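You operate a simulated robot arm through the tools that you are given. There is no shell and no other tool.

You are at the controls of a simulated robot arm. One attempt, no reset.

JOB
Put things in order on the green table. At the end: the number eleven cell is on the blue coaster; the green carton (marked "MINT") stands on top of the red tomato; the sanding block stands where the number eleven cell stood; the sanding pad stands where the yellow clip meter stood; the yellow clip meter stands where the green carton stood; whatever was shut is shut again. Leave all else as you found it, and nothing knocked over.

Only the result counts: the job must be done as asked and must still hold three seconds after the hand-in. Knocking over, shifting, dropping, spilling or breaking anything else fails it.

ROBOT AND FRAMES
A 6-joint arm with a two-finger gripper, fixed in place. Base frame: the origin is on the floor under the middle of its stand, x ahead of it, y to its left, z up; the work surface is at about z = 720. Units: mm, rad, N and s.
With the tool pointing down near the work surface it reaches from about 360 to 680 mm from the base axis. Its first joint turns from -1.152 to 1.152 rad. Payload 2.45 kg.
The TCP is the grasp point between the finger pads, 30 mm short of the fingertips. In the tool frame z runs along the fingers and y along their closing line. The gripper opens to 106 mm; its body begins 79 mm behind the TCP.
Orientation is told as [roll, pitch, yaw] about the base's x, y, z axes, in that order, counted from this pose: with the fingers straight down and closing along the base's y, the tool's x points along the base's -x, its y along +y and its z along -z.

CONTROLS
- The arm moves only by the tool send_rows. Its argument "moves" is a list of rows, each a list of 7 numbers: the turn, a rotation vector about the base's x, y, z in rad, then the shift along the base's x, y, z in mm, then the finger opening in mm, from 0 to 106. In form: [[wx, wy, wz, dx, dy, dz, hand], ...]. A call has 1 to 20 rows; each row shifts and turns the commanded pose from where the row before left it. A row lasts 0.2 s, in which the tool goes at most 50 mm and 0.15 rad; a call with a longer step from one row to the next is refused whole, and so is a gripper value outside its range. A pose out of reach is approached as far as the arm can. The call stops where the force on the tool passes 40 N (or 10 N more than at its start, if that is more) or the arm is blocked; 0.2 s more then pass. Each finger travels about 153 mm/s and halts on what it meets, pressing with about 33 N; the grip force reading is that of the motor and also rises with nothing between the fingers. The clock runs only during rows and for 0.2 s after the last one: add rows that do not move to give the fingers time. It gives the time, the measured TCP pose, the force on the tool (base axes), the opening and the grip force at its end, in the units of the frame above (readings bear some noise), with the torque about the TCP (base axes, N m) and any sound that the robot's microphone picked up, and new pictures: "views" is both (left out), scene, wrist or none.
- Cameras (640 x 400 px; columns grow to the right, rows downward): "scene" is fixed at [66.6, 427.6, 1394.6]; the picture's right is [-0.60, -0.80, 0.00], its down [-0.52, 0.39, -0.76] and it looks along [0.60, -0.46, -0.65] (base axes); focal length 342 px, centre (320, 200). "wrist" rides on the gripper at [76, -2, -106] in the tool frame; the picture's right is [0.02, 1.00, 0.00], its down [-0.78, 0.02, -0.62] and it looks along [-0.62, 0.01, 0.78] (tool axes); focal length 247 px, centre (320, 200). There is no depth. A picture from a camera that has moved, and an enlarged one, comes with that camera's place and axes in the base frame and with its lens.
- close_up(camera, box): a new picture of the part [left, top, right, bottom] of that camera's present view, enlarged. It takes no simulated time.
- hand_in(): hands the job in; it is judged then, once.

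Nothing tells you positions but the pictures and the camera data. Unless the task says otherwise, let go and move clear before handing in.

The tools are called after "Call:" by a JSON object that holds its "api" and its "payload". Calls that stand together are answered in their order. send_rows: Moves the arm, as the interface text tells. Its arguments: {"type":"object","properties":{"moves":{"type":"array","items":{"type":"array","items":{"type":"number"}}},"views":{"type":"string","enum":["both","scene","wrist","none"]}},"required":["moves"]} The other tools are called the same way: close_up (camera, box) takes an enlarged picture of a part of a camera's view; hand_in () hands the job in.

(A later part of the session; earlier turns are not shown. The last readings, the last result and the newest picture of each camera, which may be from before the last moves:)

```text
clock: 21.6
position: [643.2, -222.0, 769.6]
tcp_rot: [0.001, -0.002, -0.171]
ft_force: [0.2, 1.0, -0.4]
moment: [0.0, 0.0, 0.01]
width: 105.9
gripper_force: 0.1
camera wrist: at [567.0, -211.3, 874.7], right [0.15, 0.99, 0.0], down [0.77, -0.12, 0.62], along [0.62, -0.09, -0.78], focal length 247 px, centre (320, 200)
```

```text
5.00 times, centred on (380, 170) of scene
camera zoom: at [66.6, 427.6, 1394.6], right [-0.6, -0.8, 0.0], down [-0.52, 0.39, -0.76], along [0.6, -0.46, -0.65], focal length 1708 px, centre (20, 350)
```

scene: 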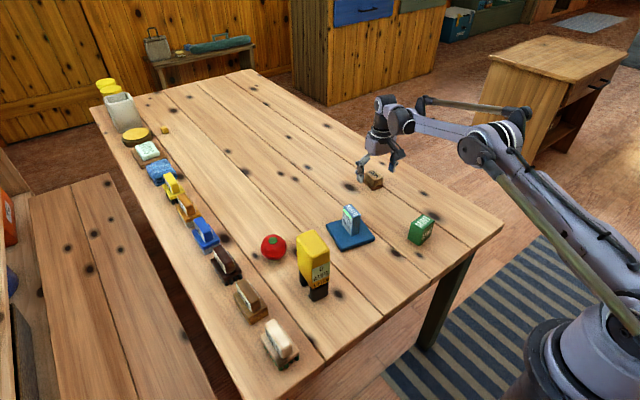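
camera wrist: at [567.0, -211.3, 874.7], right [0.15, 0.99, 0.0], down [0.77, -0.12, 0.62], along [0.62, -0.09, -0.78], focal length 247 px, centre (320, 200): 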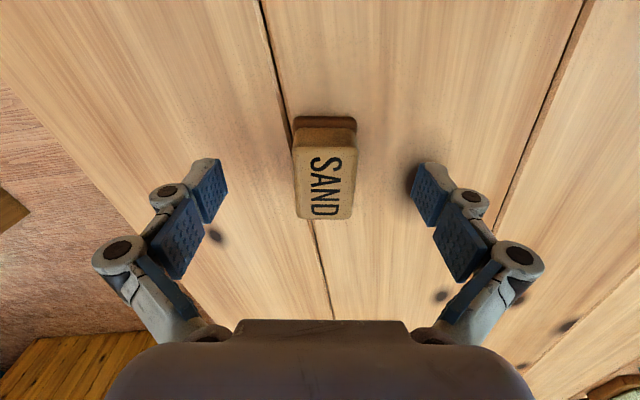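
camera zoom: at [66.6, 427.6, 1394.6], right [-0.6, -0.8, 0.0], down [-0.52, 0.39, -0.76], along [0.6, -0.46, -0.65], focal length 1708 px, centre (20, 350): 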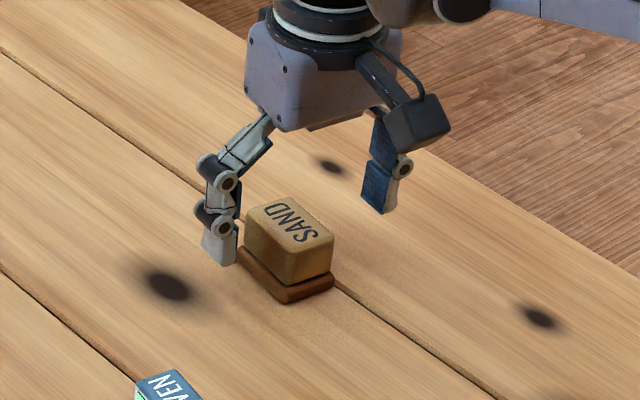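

Call:
{"api": "send_rows", "payload": {"moves": [[0, 0, 0, 2.2, 1.2, -5, 106], [0, 0, 0, 0, 0, -4, 106], [0, 0, 0, 0, 0, 0, 106], [0, 0, 0, 0, 0, 0, 10], [0, 0, 0, 0, 0, 0, 10], [0, 0, 0, 0, 0, 0, 10], [0, 0, 0, 0, 0, 0, 10]]}}

Call:
{"api": "send_rows", "payload": {"moves": [[0, 0, 0, 0, 0, 0, 10]], "views": "none"}}

Call:
{"api": "close_up", "payload": {"camera": "scene", "box": [330, 130, 430, 210]}}

Call:
{"api": "close_up", "payload": {"camera": "wrist", "box": [240, 90, 400, 260]}}

```text
clock: 23.2
position: [646.9, -219.8, 761.8]
tcp_rot: [0.0, -0.004, -0.17]
ft_force: [-0.6, -1.3, 6.7]
moment: [-0.02, 0.0, 0.01]
width: 35.0
gripper_force: 33.1
camera wrist: at [569.5, -208.8, 867.5], right [0.15, 0.99, 0.0], down [0.77, -0.12, 0.62], along [0.62, -0.09, -0.78], focal length 247 px, centre (320, 200)
```

scene: 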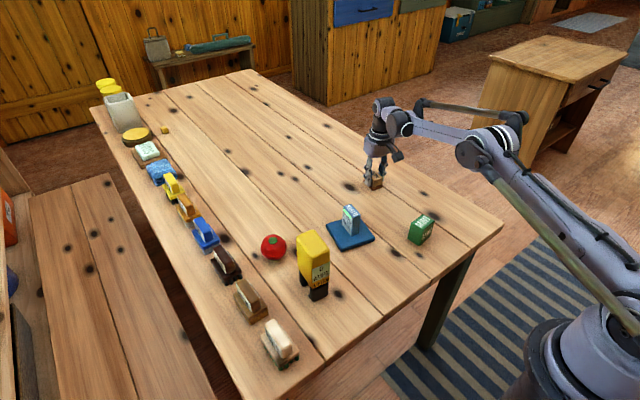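
wrist: 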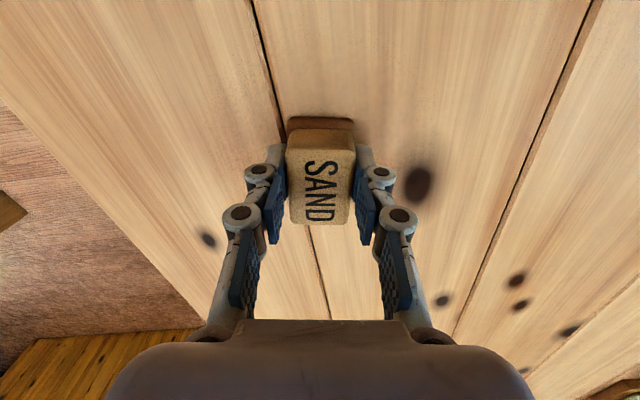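

```text
clock: 23.6
position: [645.4, -218.9, 762.0]
tcp_rot: [0.002, -0.001, -0.17]
ft_force: [0.0, -0.3, 7.9]
moment: [0.0, -0.03, 0.02]
width: 34.7
gripper_force: 33.4
```

```text
5.00 times, centred on (380, 170) of scene
camera zoom: at [66.4, 427.6, 1394.6], right [-0.6, -0.8, 0.0], down [-0.52, 0.39, -0.76], along [0.6, -0.46, -0.65], focal length 1708 px, centre (20, 350)
```

zoom: 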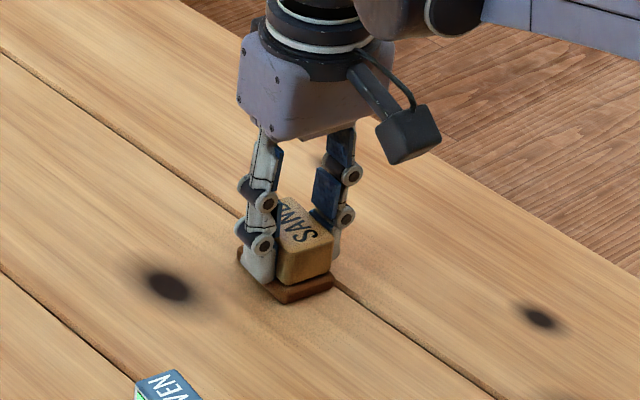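

```text
2.35 times, centred on (320, 175) of wrist
camera zoom: at [569.4, -208.8, 867.4], right [0.15, 0.99, 0.0], down [0.77, -0.12, 0.62], along [0.62, -0.09, -0.78], focal length 581 px, centre (320, 259)
```

zoom: 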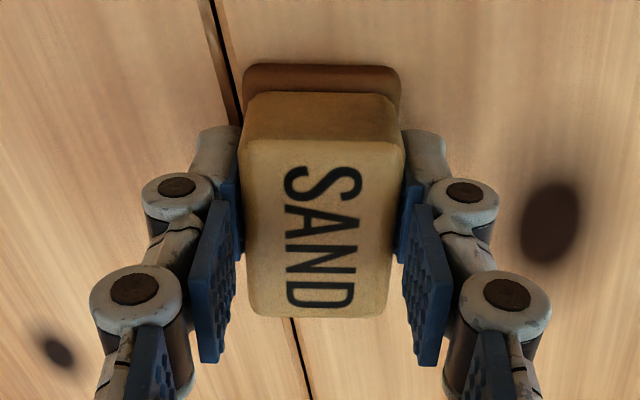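

The SAND block is held (width 35, block centre ≈5 mm beyond the TCP). I lift it, carry it to the cell's old spot (547,-322) and check before lowering.

Call:
{"api": "send_rows", "payload": {"moves": [[0, 0, 0, 0, 0, 15, 10], [0, 0, 0, 0, 0, 30, 10], [0, 0, 0, 0, 0, 15, 10], [0, 0, 0, -26, -25.4, 0, 10], [0, 0, 0, -26, -25.4, 0, 10], [0, 0, 0, -26, -25.4, 0, 10], [0, 0, 0, -25.5, -25.5, 0, 10], [0, 0, 0, 0, 0, 0, 10], [0, 0, 0, 0, 0, 0, 10]]}}

Call:
{"api": "send_rows", "payload": {"moves": [[0, 0, 0, 0, 0, 0, 10]], "views": "none"}}

Call:
{"api": "send_rows", "payload": {"moves": [[0, 0, 0, 0, 0, 0, 10]], "views": "none"}}

```text
clock: 25.6
position: [542.6, -320.4, 821.0]
tcp_rot: [0.001, -0.003, -0.173]
ft_force: [0.3, -0.1, -0.4]
moment: [0.02, -0.03, -0.03]
width: 35.1
gripper_force: 32.5
camera wrist: at [465.5, -309.7, 926.6], right [0.15, 0.99, 0.0], down [0.77, -0.12, 0.62], along [0.62, -0.09, -0.78], focal length 247 px, centre (320, 200)
```

scene: 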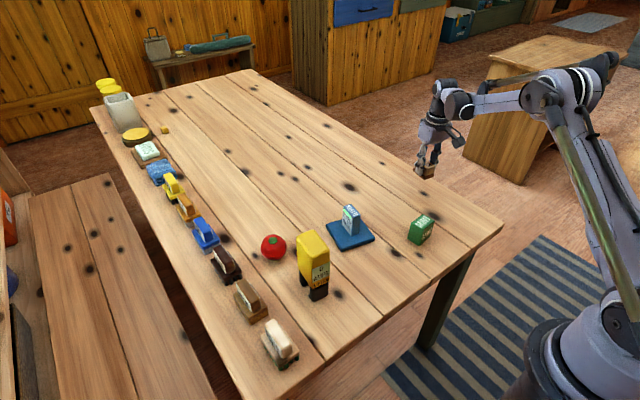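
wrist: 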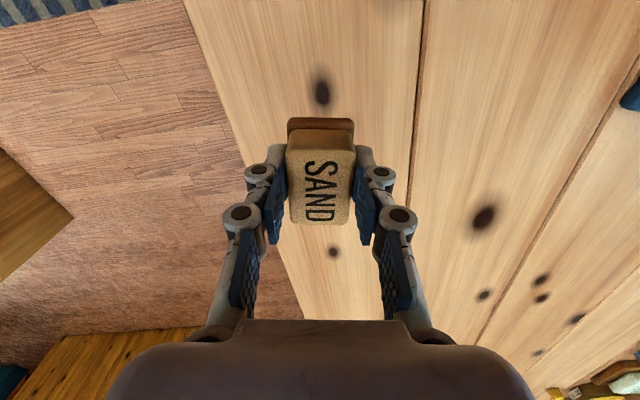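

```text
clock: 26.0
position: [541.9, -320.3, 820.6]
tcp_rot: [0.0, -0.002, -0.172]
ft_force: [0.2, -0.4, 0.3]
moment: [0.04, 0.01, -0.03]
width: 34.8
gripper_force: 32.8
```

```text
clock: 26.4
position: [542.3, -320.5, 821.7]
tcp_rot: [0.001, -0.003, -0.171]
ft_force: [0.1, 0.9, 0.1]
moment: [0.0, -0.03, 0.01]
width: 35.2
gripper_force: 32.8
```

Call:
{"api": "send_rows", "payload": {"moves": [[0, 0, 0, -0.4, -0.4, -25, 10], [0, 0, 0, 0, 0, -20, 10], [0, 0, 0, 0, 0, -9, 10], [0, 0, 0, 0, 0, 0, 10]], "views": "none"}}

Call:
{"api": "send_rows", "payload": {"moves": [[0, 0, 0, 0, 0, -2, 10], [0, 0, 0, 0, 0, 0, 10]], "views": "none"}}

Call:
{"api": "send_rows", "payload": {"moves": [[0, 0, 0, 0, 0, -1, 10], [0, 0, 0, 0, 0, 0, 10]], "views": "both"}}

```text
clock: 27.4
position: [543.2, -321.1, 767.3]
tcp_rot: [0.0, -0.002, -0.171]
ft_force: [0.3, 0.4, -0.8]
moment: [-0.01, -0.01, 0.0]
width: 34.9
gripper_force: 32.6
```

```text
clock: 28.0
position: [543.0, -321.0, 766.2]
tcp_rot: [0.0, -0.003, -0.172]
ft_force: [-0.9, -0.1, -0.7]
moment: [0.0, 0.0, 0.01]
width: 34.6
gripper_force: 32.6
```

```text
clock: 28.6
position: [544.3, -321.7, 765.4]
tcp_rot: [-0.001, -0.001, -0.171]
ft_force: [-0.3, -0.4, -0.7]
moment: [0.0, 0.03, 0.03]
width: 35.1
gripper_force: 32.9
camera wrist: at [466.9, -311.1, 870.5], right [0.15, 0.99, 0.0], down [0.77, -0.12, 0.62], along [0.62, -0.09, -0.78], focal length 247 px, centre (320, 200)
```

scene: 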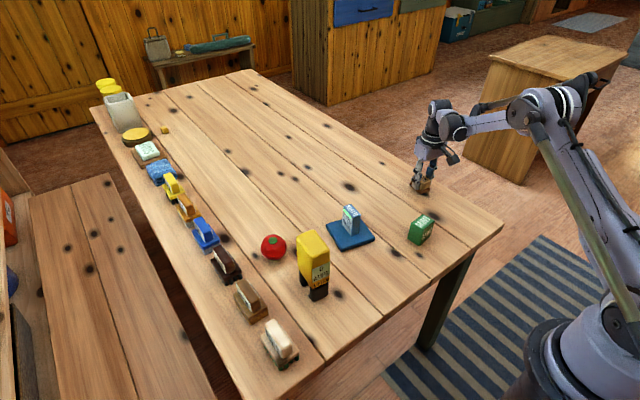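
wrist: 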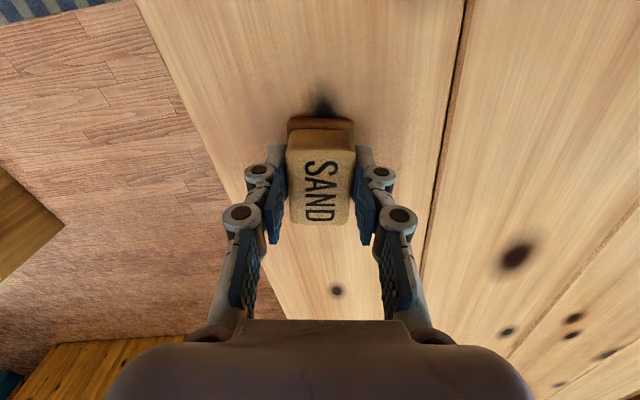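

Call:
{"api": "send_rows", "payload": {"moves": [[0, 0, 0, -1.5, 0, -1, 10], [0, 0, 0, 0, 0, -1, 10], [0, 0, 0, 0, 0, 0, 10]], "views": "none"}}

Call:
{"api": "send_rows", "payload": {"moves": [[0, 0, 0, 0, 0, -1, 10], [0, 0, 0, 0, 0, 0, 10]], "views": "none"}}

```text
clock: 29.4
position: [540.4, -321.6, 763.6]
tcp_rot: [-0.001, -0.002, -0.172]
ft_force: [0.5, -0.5, -1.2]
moment: [-0.01, 0.0, 0.01]
width: 34.8
gripper_force: 33.1
```

```text
clock: 30.0
position: [541.8, -321.4, 764.0]
tcp_rot: [0.001, -0.002, -0.17]
ft_force: [-0.2, -0.4, -0.9]
moment: [-0.01, 0.02, 0.0]
width: 34.9
gripper_force: 32.9
```

Call:
{"api": "send_rows", "payload": {"moves": [[0, 0, 0, 0, 0, -1, 10], [0, 0, 0, 0, 0, 0, 10]], "views": "none"}}

Call:
{"api": "send_rows", "payload": {"moves": [[0, 0, 0, 0, 0, -1, 10], [0, 0, 0, 0, 0, 0, 10]], "views": "scene"}}

Call:
{"api": "close_up", "payload": {"camera": "scene", "box": [390, 150, 450, 210]}}

```text
clock: 30.6
position: [542.2, -321.5, 763.0]
tcp_rot: [0.0, -0.002, -0.172]
ft_force: [0.6, -0.4, -0.8]
moment: [0.01, 0.01, 0.02]
width: 35.0
gripper_force: 32.6
```

```text
clock: 31.2
position: [540.3, -320.7, 762.0]
tcp_rot: [0.001, -0.003, -0.169]
ft_force: [1.9, 0.5, 6.0]
moment: [0.02, -0.06, 0.03]
width: 34.8
gripper_force: 33.2
```

scene: 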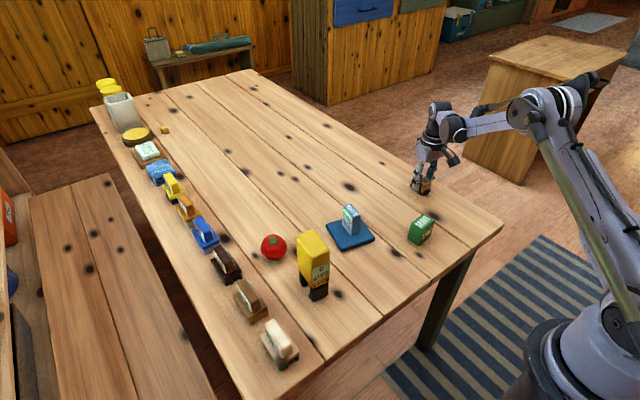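

```text
6.67 times, centred on (420, 180) of scene
camera zoom: at [66.5, 427.6, 1394.6], right [-0.6, -0.8, 0.0], down [-0.52, 0.39, -0.76], along [0.6, -0.46, -0.65], focal length 2278 px, centre (-347, 333)
```

zoom: 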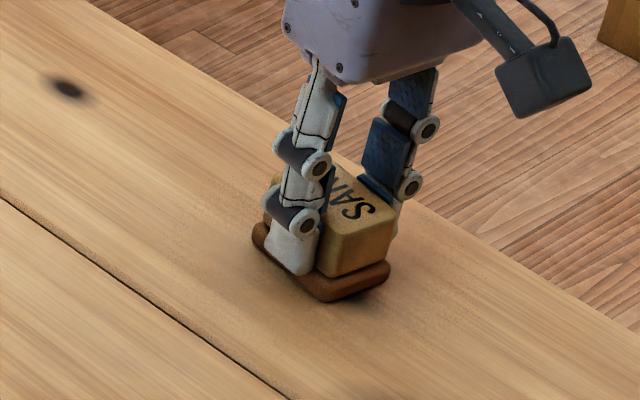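

Contact was felt (fz ≈ 6 N): the block rests on the table at the cell's old spot. I open and rise, then look.

Call:
{"api": "send_rows", "payload": {"moves": [[0, 0, 0, 0, 0, 0, 60], [0, 0, 0, 0, 0, 0, 106], [0, 0, 0, 0, 0, 0, 106], [0, 0, 0, 0, 0, 15, 106], [0, 0, 0, 0, 0, 40, 106], [0, 0, 0, 0, 0, 45, 106], [0, 0, 0, 0, 0, 0, 106], [0, 0, 0, 0, 0, 0, 106]]}}

Call:
{"api": "send_rows", "payload": {"moves": [[0, 0, 0, 0, 0, 0, 106]], "views": "none"}}

Call:
{"api": "close_up", "payload": {"camera": "wrist", "box": [240, 50, 400, 200]}}

Call:
{"api": "close_up", "payload": {"camera": "scene", "box": [380, 150, 460, 220]}}

```text
clock: 33.0
position: [541.4, -324.6, 859.4]
tcp_rot: [0.001, -0.002, -0.172]
ft_force: [0.6, 0.5, -0.1]
moment: [0.01, -0.02, 0.01]
width: 105.8
gripper_force: 0.0
camera wrist: at [464.5, -313.2, 965.3], right [0.15, 0.99, 0.0], down [0.77, -0.12, 0.62], along [0.62, -0.09, -0.78], focal length 247 px, centre (320, 200)
```

scene: 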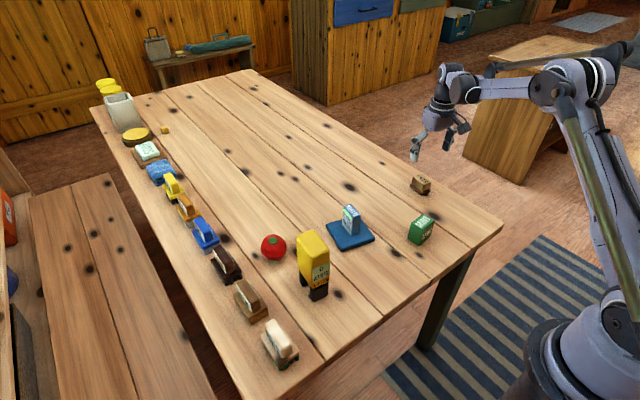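
wrist: 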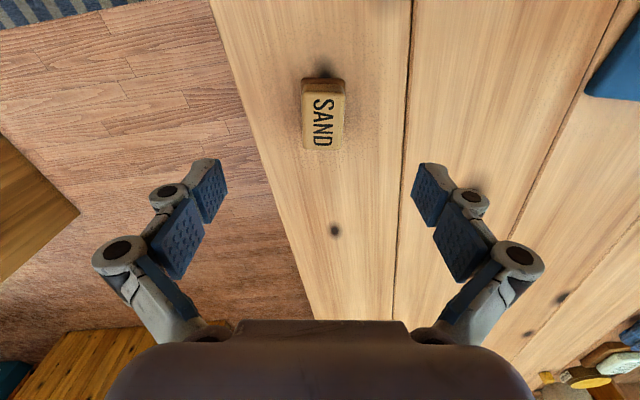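

```text
clock: 33.4
position: [539.3, -322.8, 859.1]
tcp_rot: [-0.001, -0.003, -0.173]
ft_force: [-0.2, -0.3, -0.1]
moment: [0.02, 0.01, 0.04]
width: 106.0
gripper_force: 0.0
```

```text
2.67 times, centred on (320, 125) of wrist
camera zoom: at [464.6, -313.1, 965.0], right [0.15, 0.99, 0.0], down [0.77, -0.12, 0.62], along [0.62, -0.09, -0.78], focal length 659 px, centre (320, 400)
```

zoom: 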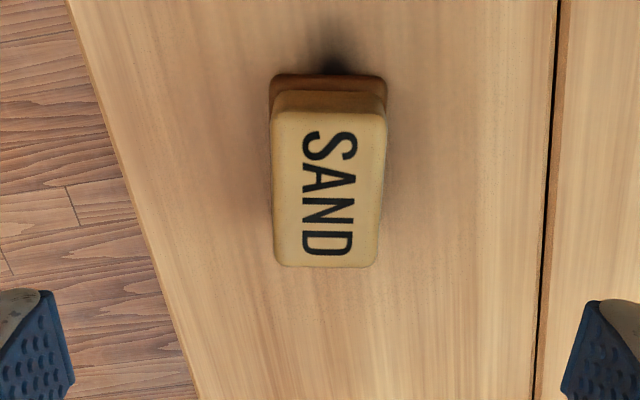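

```text
5.71 times, centred on (420, 185) of scene
camera zoom: at [66.6, 427.6, 1394.6], right [-0.6, -0.8, 0.0], down [-0.52, 0.39, -0.76], along [0.6, -0.46, -0.65], focal length 1952 px, centre (-251, 286)
```

zoom: 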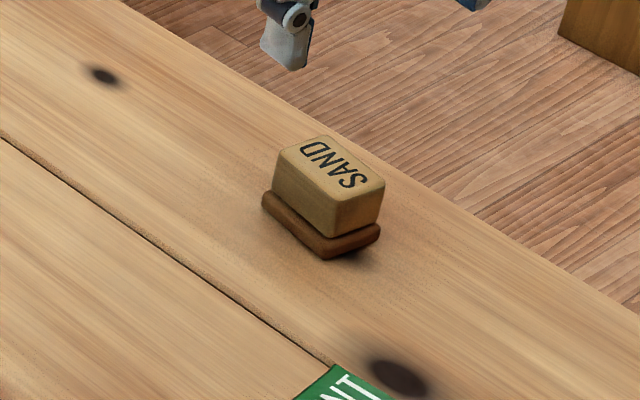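

The sanding block stands within ~2 mm of the cell's old spot. Next I look at the tomato (≈(600,175)) from above to find its exact centre, top height and shape before carrying the carton.

Call:
{"api": "send_rows", "payload": {"moves": [[0, 0, 0.05, 0, 0, 40, 106], [0, 0, 0.06, 6, 45, 0, 106], [0, 0, 0.06, 6, 45, 0, 106], [0, 0, 0, 6, 45, 0, 106], [0, 0, 0, 6, 45, 0, 106], [0, 0, 0, 6, 45, 0, 106], [0, 0, 0, 6, 45, 0, 106], [0, 0, 0, 6, 45, 0, 106], [0, 0, 0, 6, 45, 0, 106], [0, 0, 0, 6, 45, 0, 106], [0, 0, 0, 2, 45, 0, 106], [0, 0, 0, 0, 45, 0, 106], [0, 0, 0, 0, 0, 0, 106], [0, 0, 0, 0, 0, 0, 106]]}}

Call:
{"api": "send_rows", "payload": {"moves": [[0, 0, 0, 0, 0, 0, 106]], "views": "none"}}

Call:
{"api": "close_up", "payload": {"camera": "wrist", "box": [250, 40, 410, 180]}}

Call:
{"api": "close_up", "payload": {"camera": "scene", "box": [250, 225, 298, 270]}}

```text
clock: 36.4
position: [598.6, 175.2, 898.5]
tcp_rot: [0.0, -0.002, 0.001]
ft_force: [0.3, 0.2, -0.1]
moment: [-0.01, 0.0, 0.01]
width: 105.8
gripper_force: 0.1
camera wrist: at [521.5, 172.3, 1004.2], right [-0.02, 1.0, 0.0], down [0.78, 0.02, 0.62], along [0.62, 0.01, -0.78], focal length 247 px, centre (320, 200)
```

scene: 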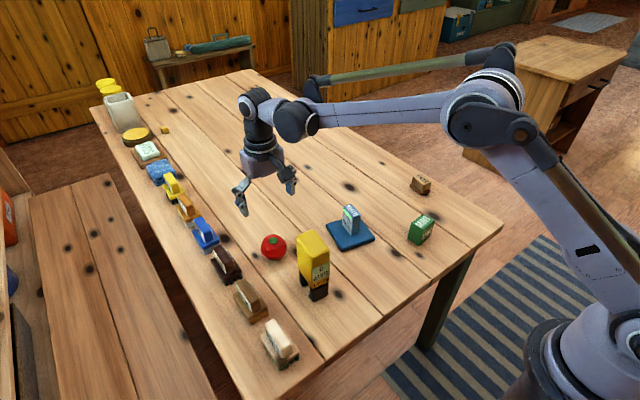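
wrist: 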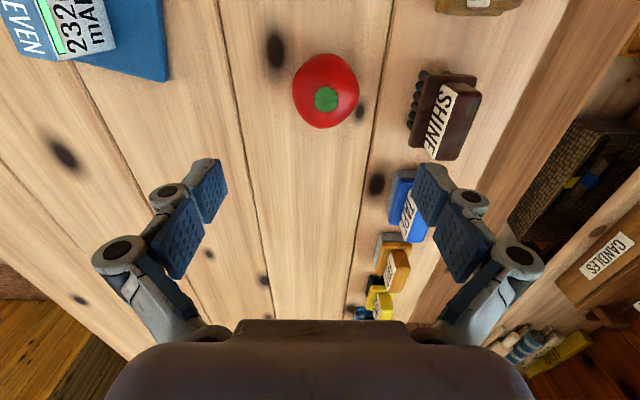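

```text
clock: 36.8
position: [598.2, 174.7, 898.4]
tcp_rot: [-0.001, -0.002, 0.001]
ft_force: [-0.3, 0.1, 0.2]
moment: [-0.04, -0.01, -0.02]
width: 105.9
gripper_force: 0.1
```

```text
2.86 times, centred on (330, 110) of wrist
camera zoom: at [521.5, 172.0, 1004.2], right [-0.02, 1.0, 0.0], down [0.78, 0.02, 0.62], along [0.62, 0.01, -0.78], focal length 706 px, centre (291, 457)
```

zoom: 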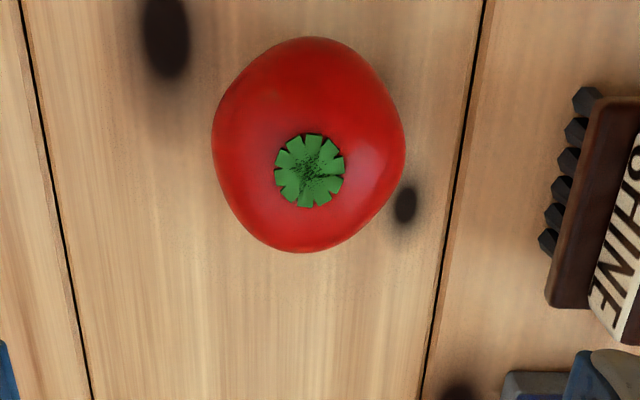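

```text
8.89 times, centred on (274, 248) of scene
camera zoom: at [66.6, 427.6, 1394.6], right [-0.6, -0.8, 0.0], down [-0.52, 0.39, -0.76], along [0.6, -0.46, -0.65], focal length 3037 px, centre (729, -222)
```

zoom: 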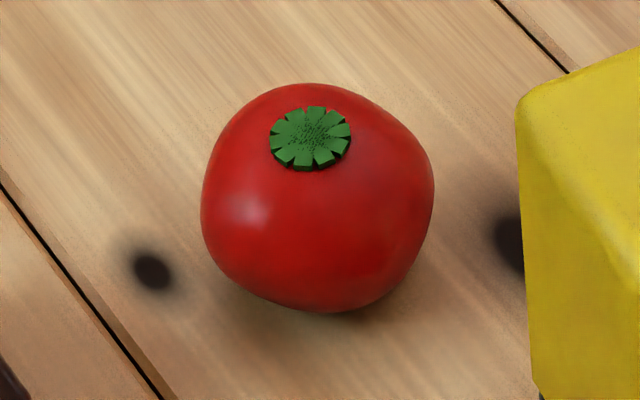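

The tomato's stalk cap is centred near (588,179) with its top at z≈780. Now I go above the MINT carton near (415,-168) to measure it.

Call:
{"api": "send_rows", "payload": {"moves": [[0, 0, 0, -22, -38, 0, 106], [0, 0, 0, -22, -38, 0, 106], [0, 0, 0, -22, -38, 0, 106], [0, 0, 0, -22, -38, 0, 106], [0, 0, 0, -22, -38, 0, 106], [0, 0, 0, -22, -38, 0, 106], [0, 0, 0, -22, -38, 0, 106], [0, 0, 0, -22, -38, 0, 106], [0, 0, 0, -22, -38, -20, 106], [0, 0, 0, 0, 0, 0, 106], [0, 0, 0, 0, 0, 0, 106]], "views": "wrist"}}

Call:
{"api": "send_rows", "payload": {"moves": [[0, 0, 0, 0, 0, 0, 106]], "views": "none"}}

Call:
{"api": "close_up", "payload": {"camera": "wrist", "box": [250, 40, 410, 180]}}

```text
clock: 39.2
position: [398.8, -169.8, 880.6]
tcp_rot: [-0.001, -0.002, 0.0]
ft_force: [-0.1, 0.2, 0.2]
moment: [-0.03, 0.0, 0.0]
width: 106.2
gripper_force: 0.0
camera wrist: at [322.4, -171.4, 986.2], right [-0.02, 1.0, 0.0], down [0.78, 0.02, 0.62], along [0.62, 0.01, -0.78], focal length 247 px, centre (320, 200)
```

wrist: 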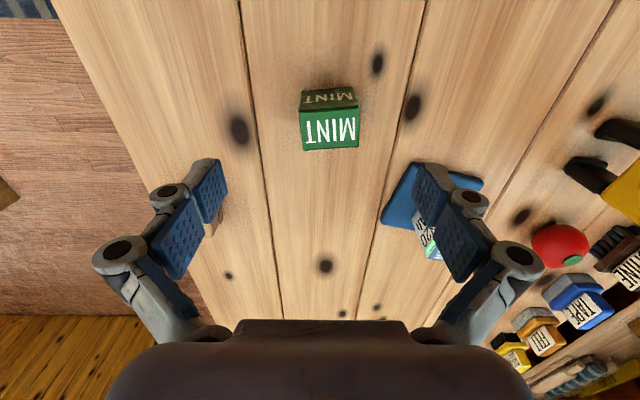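

```text
clock: 39.6
position: [399.5, -168.1, 881.1]
tcp_rot: [0.001, -0.002, 0.0]
ft_force: [0.0, -0.2, 0.5]
moment: [-0.03, -0.04, 0.02]
width: 106.1
gripper_force: 0.1
```

```text
2.86 times, centred on (330, 110) of wrist
camera zoom: at [322.6, -171.2, 986.3], right [-0.02, 1.0, 0.0], down [0.78, 0.02, 0.62], along [0.62, 0.01, -0.78], focal length 706 px, centre (291, 457)
```

zoom: 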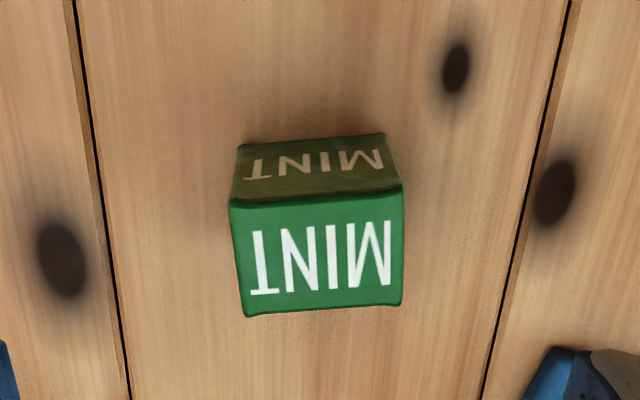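

The carton is ≈51×37×58 mm at ≈(409,-161), yaw ≈ +0.11. I line up above it and check.

Call:
{"api": "send_rows", "payload": {"moves": [[0, 0, 0.11, 10, 7.8, -20, 106], [0, 0, 0, 0, 0, -25, 106], [0, 0, 0, 0, 0, 0, 106], [0, 0, 0, 0, 0, 0, 106]], "views": "wrist"}}

Call:
{"api": "send_rows", "payload": {"moves": [[0, 0, 0, 0, 0, 0, 106]], "views": "none"}}

Call:
{"api": "close_up", "payload": {"camera": "wrist", "box": [240, 60, 400, 200]}}

```text
clock: 40.6
position: [408.7, -159.9, 834.4]
tcp_rot: [-0.001, -0.002, 0.112]
ft_force: [0.4, 0.5, 0.4]
moment: [-0.01, -0.02, 0.02]
width: 105.9
gripper_force: 0.1
camera wrist: at [332.0, -169.8, 940.1], right [-0.13, 0.99, 0.0], down [0.78, 0.1, 0.62], along [0.62, 0.08, -0.78], focal length 247 px, centre (320, 200)
```

wrist: 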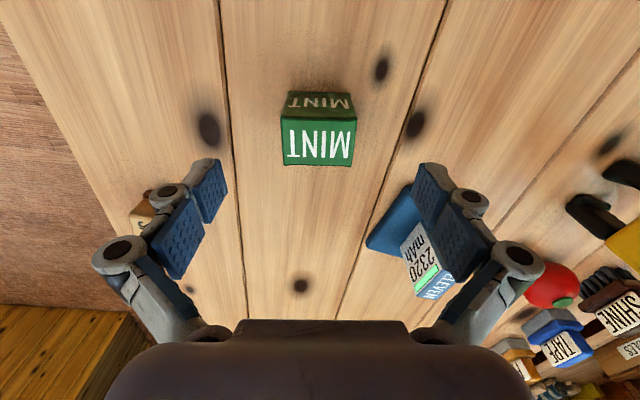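

```text
clock: 41.0
position: [408.0, -158.7, 835.3]
tcp_rot: [0.001, -0.001, 0.112]
ft_force: [-0.8, 0.3, -0.7]
moment: [-0.01, -0.02, 0.01]
width: 105.9
gripper_force: 0.1
```

```text
2.86 times, centred on (320, 130) of wrist
camera zoom: at [332.0, -169.8, 940.3], right [-0.13, 0.99, 0.0], down [0.78, 0.1, 0.62], along [0.62, 0.08, -0.78], focal length 706 px, centre (320, 400)
```

zoom: 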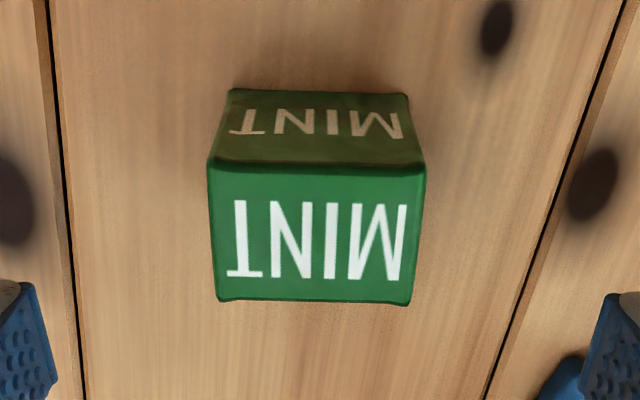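

Call:
{"api": "send_rows", "payload": {"moves": [[0, 0, 0, 1.6, -1.9, -30, 106], [0, 0, 0, 0, 0, -30, 106], [0, 0, 0, 0, 0, -14, 106], [0, 0, 0, 0, 0, 0, 106], [0, 0, 0, 0, 0, 0, 30], [0, 0, 0, 0, 0, 0, 30], [0, 0, 0, 0, 0, 0, 30], [0, 0, 0, 0, 0, 0, 30]]}}

Call:
{"api": "send_rows", "payload": {"moves": [[0, 0, 0, 0, 0, 0, 30]], "views": "none"}}

Call:
{"api": "close_up", "payload": {"camera": "wrist", "box": [240, 90, 400, 270]}}

```text
clock: 42.8
position: [409.4, -160.9, 762.7]
tcp_rot: [0.0, -0.001, 0.108]
ft_force: [-0.1, 1.3, 1.3]
moment: [-0.04, 0.03, -0.02]
width: 53.7
gripper_force: 32.9
camera wrist: at [333.1, -171.9, 868.7], right [-0.13, 0.99, 0.0], down [0.78, 0.1, 0.62], along [0.62, 0.08, -0.78], focal length 247 px, centre (320, 200)
```

scene: 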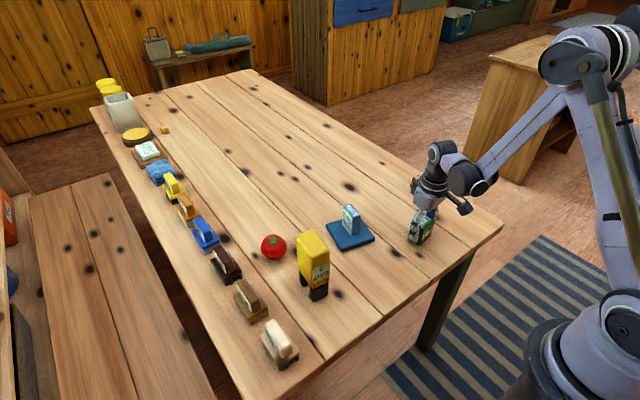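
wrist: 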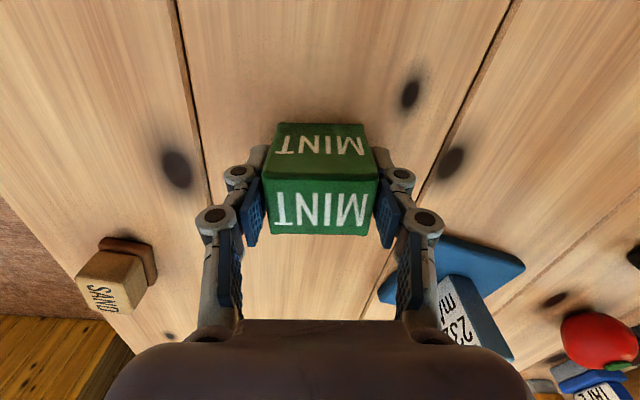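

```text
clock: 43.2
position: [409.7, -161.4, 762.8]
tcp_rot: [-0.002, -0.002, 0.109]
ft_force: [-0.7, -0.2, 0.2]
moment: [-0.01, 0.01, 0.01]
width: 54.0
gripper_force: 33.2
```

```text
2.22 times, centred on (320, 180) of wrist
camera zoom: at [333.1, -172.0, 868.7], right [-0.13, 0.99, 0.0], down [0.78, 0.1, 0.62], along [0.62, 0.08, -0.78], focal length 549 px, centre (320, 244)
```

zoom: 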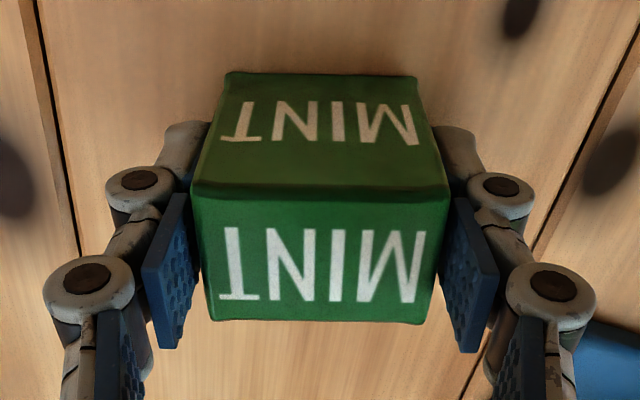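

The carton is held (width 54, TCP ≈(409.6,-161.2,762.7) — this is its spot for the meter). I lift it and carry it over to the tomato at height.

Call:
{"api": "send_rows", "payload": {"moves": [[0, 0, 0, 0, 0, 20, 30], [0, 0, 0, 0, 0, 45, 30], [0, 0, 0, 0, 0, 45, 30], [0, 0, 0, 0, 0, 45, 30], [0, 0, 0, 19.8, 37.8, 0, 30], [0, 0, 0, 19.8, 37.8, 0, 30], [0, 0, 0, 19.8, 37.8, 0, 30], [0, 0, 0, 19.8, 37.8, 0, 30], [0, 0, 0, 19.8, 37.8, 0, 30], [0, 0, 0, 19.8, 37.8, 0, 30], [0, 0, 0, 19.8, 37.8, 0, 30], [0, 0, 0, 19.8, 37.8, 0, 30], [0, 0, 0, 20, 37.5, 0, 30], [0, 0, 0, 0, 0, 0, 30], [0, 0, 0, 0, 0, 0, 30]]}}

Call:
{"api": "send_rows", "payload": {"moves": [[0, 0, 0, 0, 0, 0, 30]], "views": "none"}}

Call:
{"api": "close_up", "payload": {"camera": "wrist", "box": [240, 20, 400, 160]}}

```text
clock: 46.4
position: [586.5, 177.7, 916.8]
tcp_rot: [0.001, -0.002, 0.111]
ft_force: [-0.5, -1.0, -0.4]
moment: [-0.03, 0.02, 0.0]
width: 53.8
gripper_force: 32.7
camera wrist: at [509.1, 167.4, 1022.8], right [-0.13, 0.99, 0.0], down [0.78, 0.1, 0.62], along [0.62, 0.08, -0.78], focal length 247 px, centre (320, 200)
```

scene: 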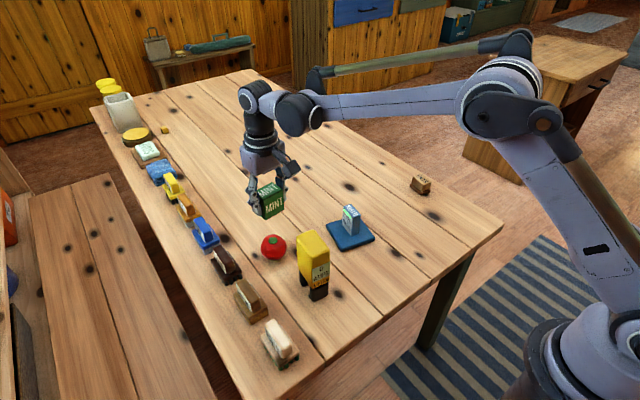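
wrist: 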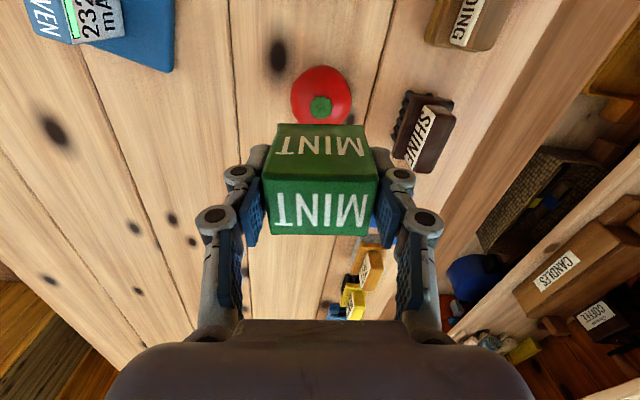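

```text
clock: 46.8
position: [585.8, 178.3, 916.6]
tcp_rot: [0.001, -0.002, 0.109]
ft_force: [0.4, -0.2, 0.0]
moment: [0.0, 0.01, 0.0]
width: 53.8
gripper_force: 32.9
```

```text
2.86 times, centred on (320, 90) of wrist
camera zoom: at [509.1, 167.1, 1022.8], right [-0.13, 0.99, 0.0], down [0.78, 0.1, 0.62], along [0.62, 0.08, -0.78], focal length 706 px, centre (320, 514)
```

zoom: 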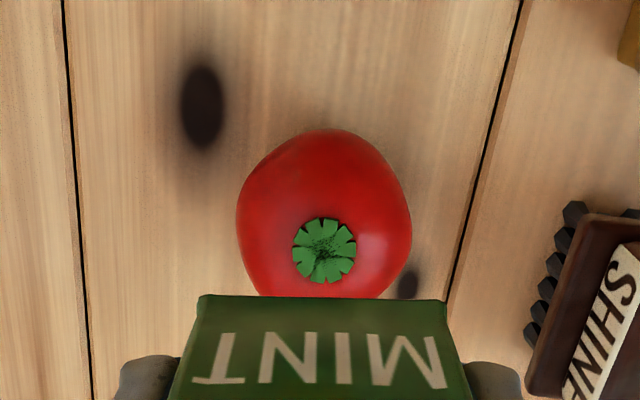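

The stalk cap is directly ahead, about 3 mm beyond the carton's centre. I correct that and descend to about 15 mm above the expected contact.

Call:
{"api": "send_rows", "payload": {"moves": [[0, 0, 0, 3, 0.3, -30, 30], [0, 0, 0, 0, 0, -30, 30], [0, 0, 0, 0, 0, -15, 30], [0, 0, 0, 0, 0, 0, 30], [0, 0, 0, 0, 0, 0, 30]], "views": "both"}}

Call:
{"api": "close_up", "payload": {"camera": "scene", "box": [235, 200, 315, 275]}}

Call:
{"api": "close_up", "payload": {"camera": "wrist", "box": [240, 20, 400, 160]}}

```text
clock: 48.0
position: [592.3, 176.9, 844.0]
tcp_rot: [0.0, 0.0, 0.111]
ft_force: [0.2, 1.2, -2.0]
moment: [-0.01, -0.02, 0.02]
width: 53.8
gripper_force: 33.1
camera wrist: at [515.6, 166.1, 949.2], right [-0.13, 0.99, 0.0], down [0.78, 0.1, 0.62], along [0.62, 0.08, -0.78], focal length 247 px, centre (320, 200)
```

scene: 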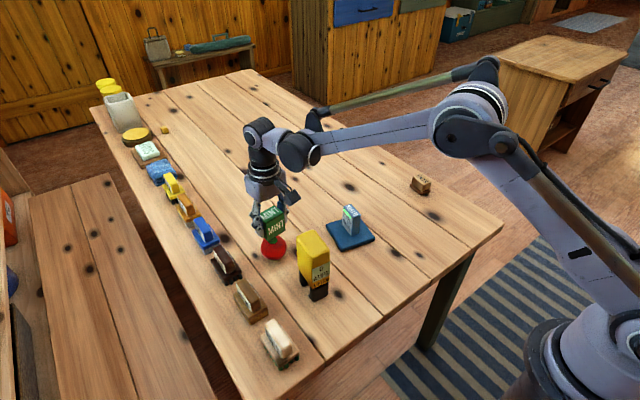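
wrist: 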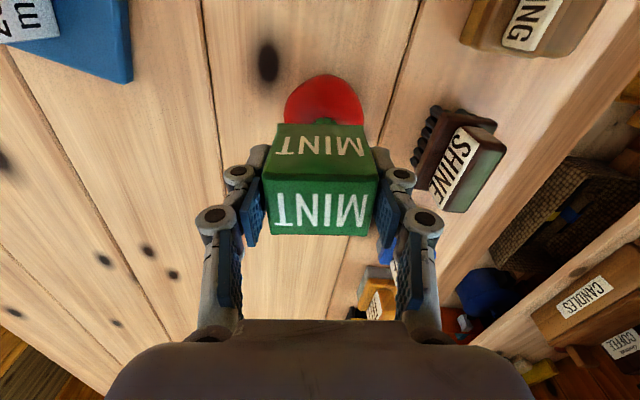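

```text
5.33 times, centred on (275, 238) of scene
camera zoom: at [66.6, 427.6, 1394.6], right [-0.6, -0.8, 0.0], down [-0.52, 0.39, -0.76], along [0.6, -0.46, -0.65], focal length 1822 px, centre (560, 0)
```

zoom: 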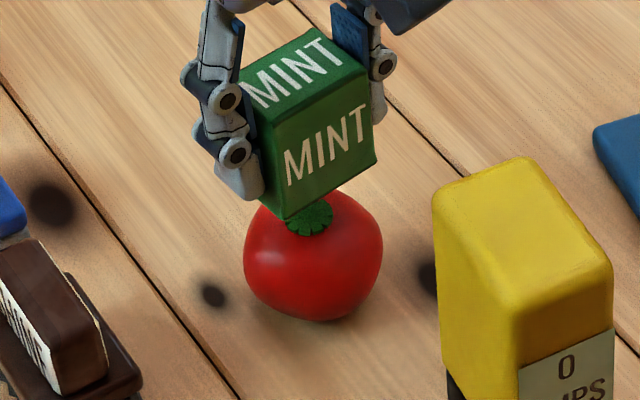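

```text
2.86 times, centred on (320, 90) of wrist
camera zoom: at [515.6, 166.1, 949.2], right [-0.13, 0.99, 0.0], down [0.78, 0.1, 0.62], along [0.62, 0.08, -0.78], focal length 706 px, centre (320, 514)
```

zoom: 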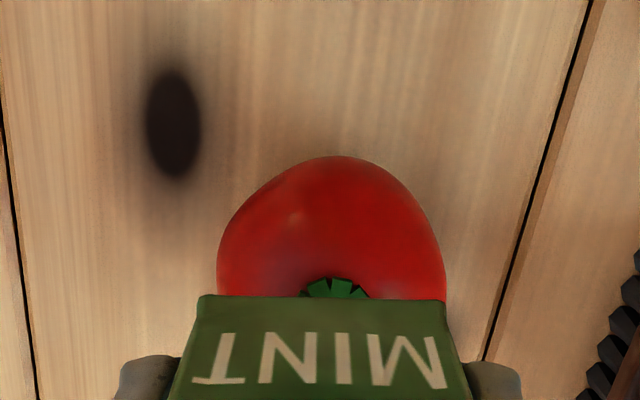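

The carton is now close above the tomato; the view shows a few mm offset (cap is ~3 mm to the +y side and ~2–3 mm nearer). I read the pose a few more times to average before correcting.

Call:
{"api": "send_rows", "payload": {"moves": [[0, 0, 0, 0, 0, 0, 30]], "views": "none"}}

Call:
{"api": "send_rows", "payload": {"moves": [[0, 0, 0, 0, 0, 0, 30]], "views": "none"}}

Call:
{"api": "send_rows", "payload": {"moves": [[0, 0, 0, 0, 0, 0, 30]], "views": "wrist"}}

Call:
{"api": "close_up", "payload": {"camera": "wrist", "box": [270, 60, 370, 150]}}

```text
clock: 48.4
position: [592.3, 177.2, 843.6]
tcp_rot: [0.001, -0.001, 0.112]
ft_force: [0.2, -0.4, -0.3]
moment: [0.02, -0.05, 0.01]
width: 54.0
gripper_force: 32.8
```

```text
clock: 48.8
position: [591.5, 177.6, 843.6]
tcp_rot: [-0.001, 0.0, 0.111]
ft_force: [1.1, -0.9, -0.3]
moment: [0.01, 0.0, 0.05]
width: 53.8
gripper_force: 32.7
```

```text
clock: 49.2
position: [591.6, 177.9, 844.3]
tcp_rot: [-0.002, -0.001, 0.111]
ft_force: [0.3, 0.2, -0.9]
moment: [-0.01, -0.02, 0.02]
width: 54.1
gripper_force: 33.0
camera wrist: at [515.6, 166.2, 949.4], right [-0.13, 0.99, 0.0], down [0.78, 0.1, 0.62], along [0.62, 0.08, -0.78], focal length 247 px, centre (320, 200)
```

wrist: 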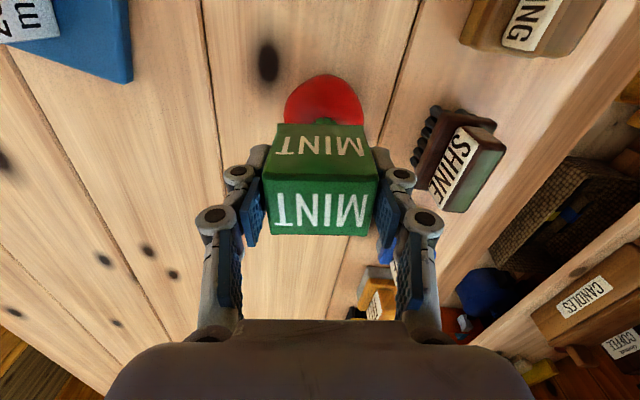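

```text
4.44 times, centred on (320, 105) of wrist
camera zoom: at [515.6, 166.2, 949.4], right [-0.13, 0.99, 0.0], down [0.78, 0.1, 0.62], along [0.62, 0.08, -0.78], focal length 1098 px, centre (320, 622)
```

zoom: 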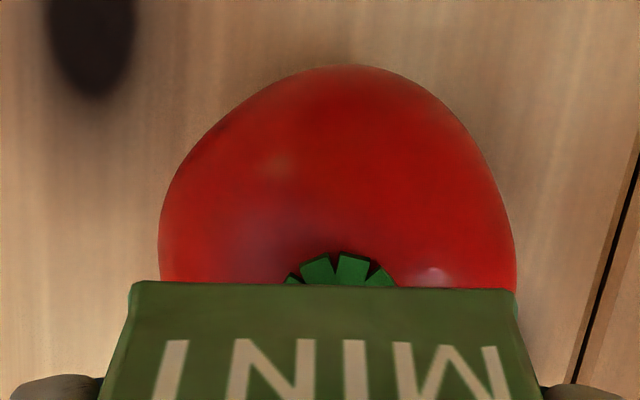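

Call:
{"api": "send_rows", "payload": {"moves": [[0, 0, 0, -4, 2, -4, 30], [0, 0, 0, 0, 0, -4, 30], [0, 0, 0, 0, 0, 0, 30], [0, 0, 0, 0, 0, 0, 30]], "views": "none"}}

Call:
{"api": "send_rows", "payload": {"moves": [[0, 0, 0, 0, 0, 0, 30]], "views": "none"}}

Call:
{"api": "send_rows", "payload": {"moves": [[0, 0, 0, 0, 0, 0, 30]], "views": "both"}}

Call:
{"api": "close_up", "payload": {"camera": "wrist", "box": [270, 60, 370, 150]}}

Call:
{"api": "close_up", "payload": {"camera": "scene", "box": [245, 205, 305, 270]}}

```text
clock: 50.2
position: [586.7, 178.1, 834.6]
tcp_rot: [-0.001, -0.002, 0.111]
ft_force: [-1.0, 0.9, -0.3]
moment: [0.01, 0.01, 0.0]
width: 53.7
gripper_force: 33.1
```

```text
clock: 50.6
position: [587.4, 179.2, 834.7]
tcp_rot: [0.0, -0.001, 0.109]
ft_force: [0.0, -0.2, -0.5]
moment: [0.01, -0.03, 0.01]
width: 53.7
gripper_force: 32.8
```

```text
clock: 51.0
position: [586.9, 178.4, 834.7]
tcp_rot: [-0.001, -0.001, 0.109]
ft_force: [0.4, -0.4, -0.4]
moment: [0.01, 0.01, 0.0]
width: 53.8
gripper_force: 33.3
camera wrist: at [510.7, 167.7, 940.1], right [-0.13, 0.99, 0.0], down [0.78, 0.1, 0.62], along [0.62, 0.08, -0.78], focal length 247 px, centre (320, 200)
```

scene: 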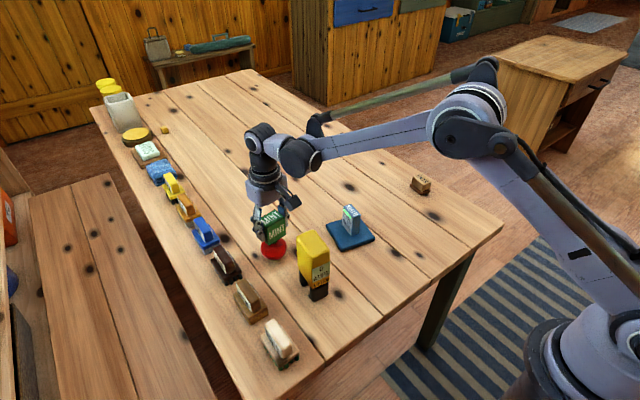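
wrist: 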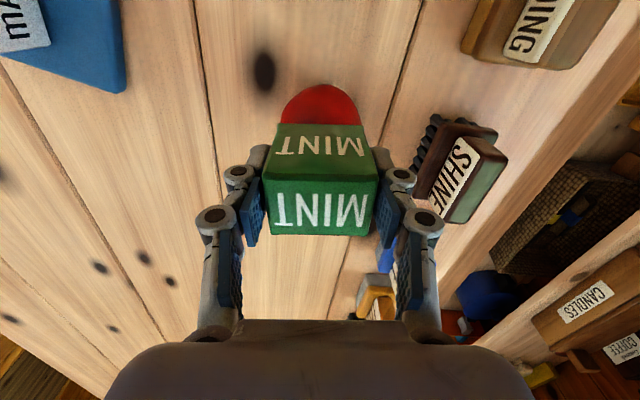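

```text
4.44 times, centred on (320, 105) of wrist
camera zoom: at [510.7, 167.7, 940.1], right [-0.13, 0.99, 0.0], down [0.78, 0.1, 0.62], along [0.62, 0.08, -0.78], focal length 1098 px, centre (320, 622)
```

zoom: 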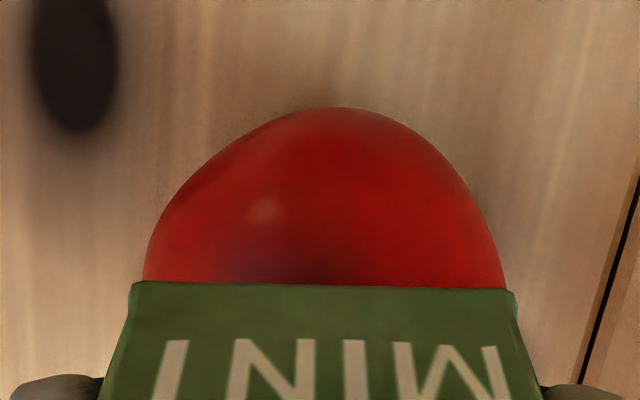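

```text
6.15 times, centred on (275, 238) of scene
camera zoom: at [66.6, 427.6, 1394.6], right [-0.6, -0.8, 0.0], down [-0.52, 0.39, -0.76], along [0.6, -0.46, -0.65], focal length 2103 px, centre (597, -31)
```

zoom: 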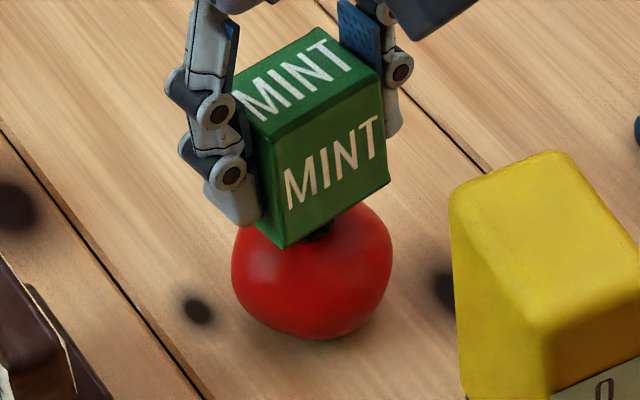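

Now the carton is centred over the tomato to within ~1 mm. I descend in small steps with force checks.

Call:
{"api": "send_rows", "payload": {"moves": [[0, 0, 0, 0, 0, -2, 30], [0, 0, 0, 0, 0, -2, 30], [0, 0, 0, 0, 0, -1, 30], [0, 0, 0, 0, 0, 0, 30]], "views": "none"}}

Call:
{"api": "send_rows", "payload": {"moves": [[0, 0, 0, 0, 0, -1, 30], [0, 0, 0, 0, 0, 0, 30]], "views": "none"}}

Call:
{"api": "send_rows", "payload": {"moves": [[0, 0, 0, 0, 0, -1, 30], [0, 0, 0, 0, 0, 0, 30]], "views": "none"}}

```text
clock: 52.0
position: [587.4, 179.1, 829.6]
tcp_rot: [0.0, -0.002, 0.108]
ft_force: [1.1, -0.5, -0.2]
moment: [0.01, 0.04, 0.03]
width: 53.9
gripper_force: 32.9
```

```text
clock: 52.6
position: [587.5, 180.1, 827.5]
tcp_rot: [0.0, -0.002, 0.111]
ft_force: [0.2, 0.1, -1.2]
moment: [-0.02, -0.03, 0.0]
width: 53.9
gripper_force: 33.2
```

```text
clock: 53.2
position: [587.4, 179.9, 827.3]
tcp_rot: [0.0, -0.002, 0.111]
ft_force: [0.2, 0.3, -0.8]
moment: [-0.02, 0.0, 0.0]
width: 54.2
gripper_force: 33.2
```

Call:
{"api": "send_rows", "payload": {"moves": [[0, 0, 0, 0, 0, -1, 30], [0, 0, 0, 0, 0, 0, 30]], "views": "none"}}

Call:
{"api": "close_up", "payload": {"camera": "scene", "box": [250, 220, 300, 265]}}

Call:
{"api": "close_up", "payload": {"camera": "wrist", "box": [270, 60, 370, 150]}}

```text
clock: 53.8
position: [588.2, 179.5, 826.1]
tcp_rot: [0.0, -0.002, 0.111]
ft_force: [-0.5, -0.6, -0.7]
moment: [-0.02, 0.03, 0.03]
width: 54.0
gripper_force: 32.9
```

```text
8.89 times, centred on (275, 242) of scene
camera zoom: at [66.6, 427.6, 1394.6], right [-0.6, -0.8, 0.0], down [-0.52, 0.39, -0.76], along [0.6, -0.46, -0.65], focal length 3037 px, centre (720, -178)
```

zoom: 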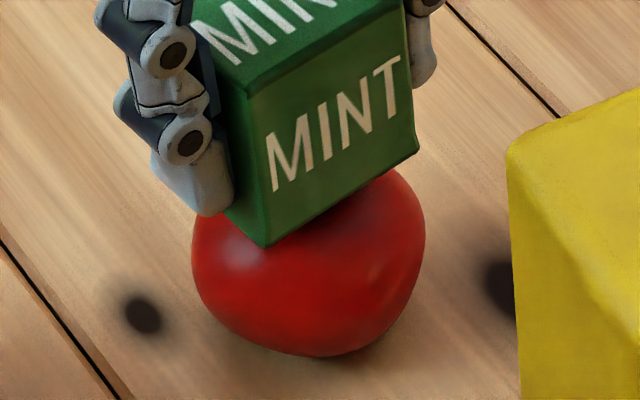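

```text
4.44 times, centred on (320, 105) of wrist
camera zoom: at [511.1, 169.0, 932.3], right [-0.13, 0.99, 0.0], down [0.78, 0.1, 0.62], along [0.62, 0.08, -0.78], focal length 1098 px, centre (320, 622)
```

zoom: 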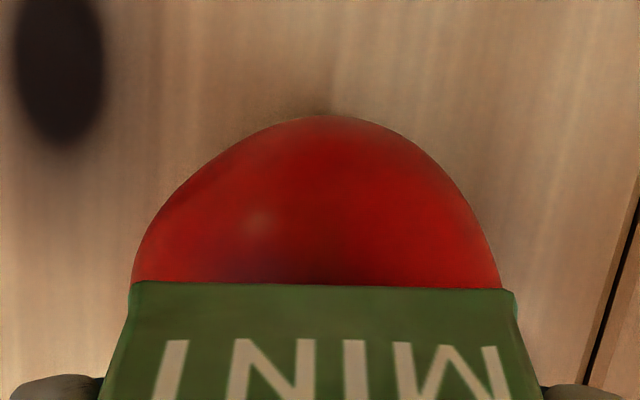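

Call:
{"api": "send_rows", "payload": {"moves": [[0, 0, 0, 0, -0.7, -1, 30], [0, 0, 0, 0, 0, 0, 30]], "views": "none"}}

Call:
{"api": "send_rows", "payload": {"moves": [[0, 0, 0, 0, 0, -0.7, 30], [0, 0, 0, 0, 0, 0, 30]], "views": "none"}}

Call:
{"api": "send_rows", "payload": {"moves": [[0, 0, 0, 0, 0, -0.7, 30], [0, 0, 0, 0, 0, 0, 30]], "views": "none"}}

```text
clock: 54.4
position: [587.2, 178.1, 825.7]
tcp_rot: [0.0, -0.002, 0.109]
ft_force: [-0.4, 0.0, -0.5]
moment: [-0.03, 0.0, -0.03]
width: 54.0
gripper_force: 33.4
```

```text
clock: 55.0
position: [587.0, 178.5, 823.8]
tcp_rot: [-0.001, -0.001, 0.11]
ft_force: [-0.4, 0.4, -0.9]
moment: [0.01, -0.01, 0.01]
width: 53.8
gripper_force: 32.9
```

```text
clock: 55.6
position: [588.7, 177.6, 824.5]
tcp_rot: [0.001, -0.004, 0.108]
ft_force: [0.1, -0.9, -0.6]
moment: [0.01, 0.0, 0.02]
width: 54.0
gripper_force: 33.0
```

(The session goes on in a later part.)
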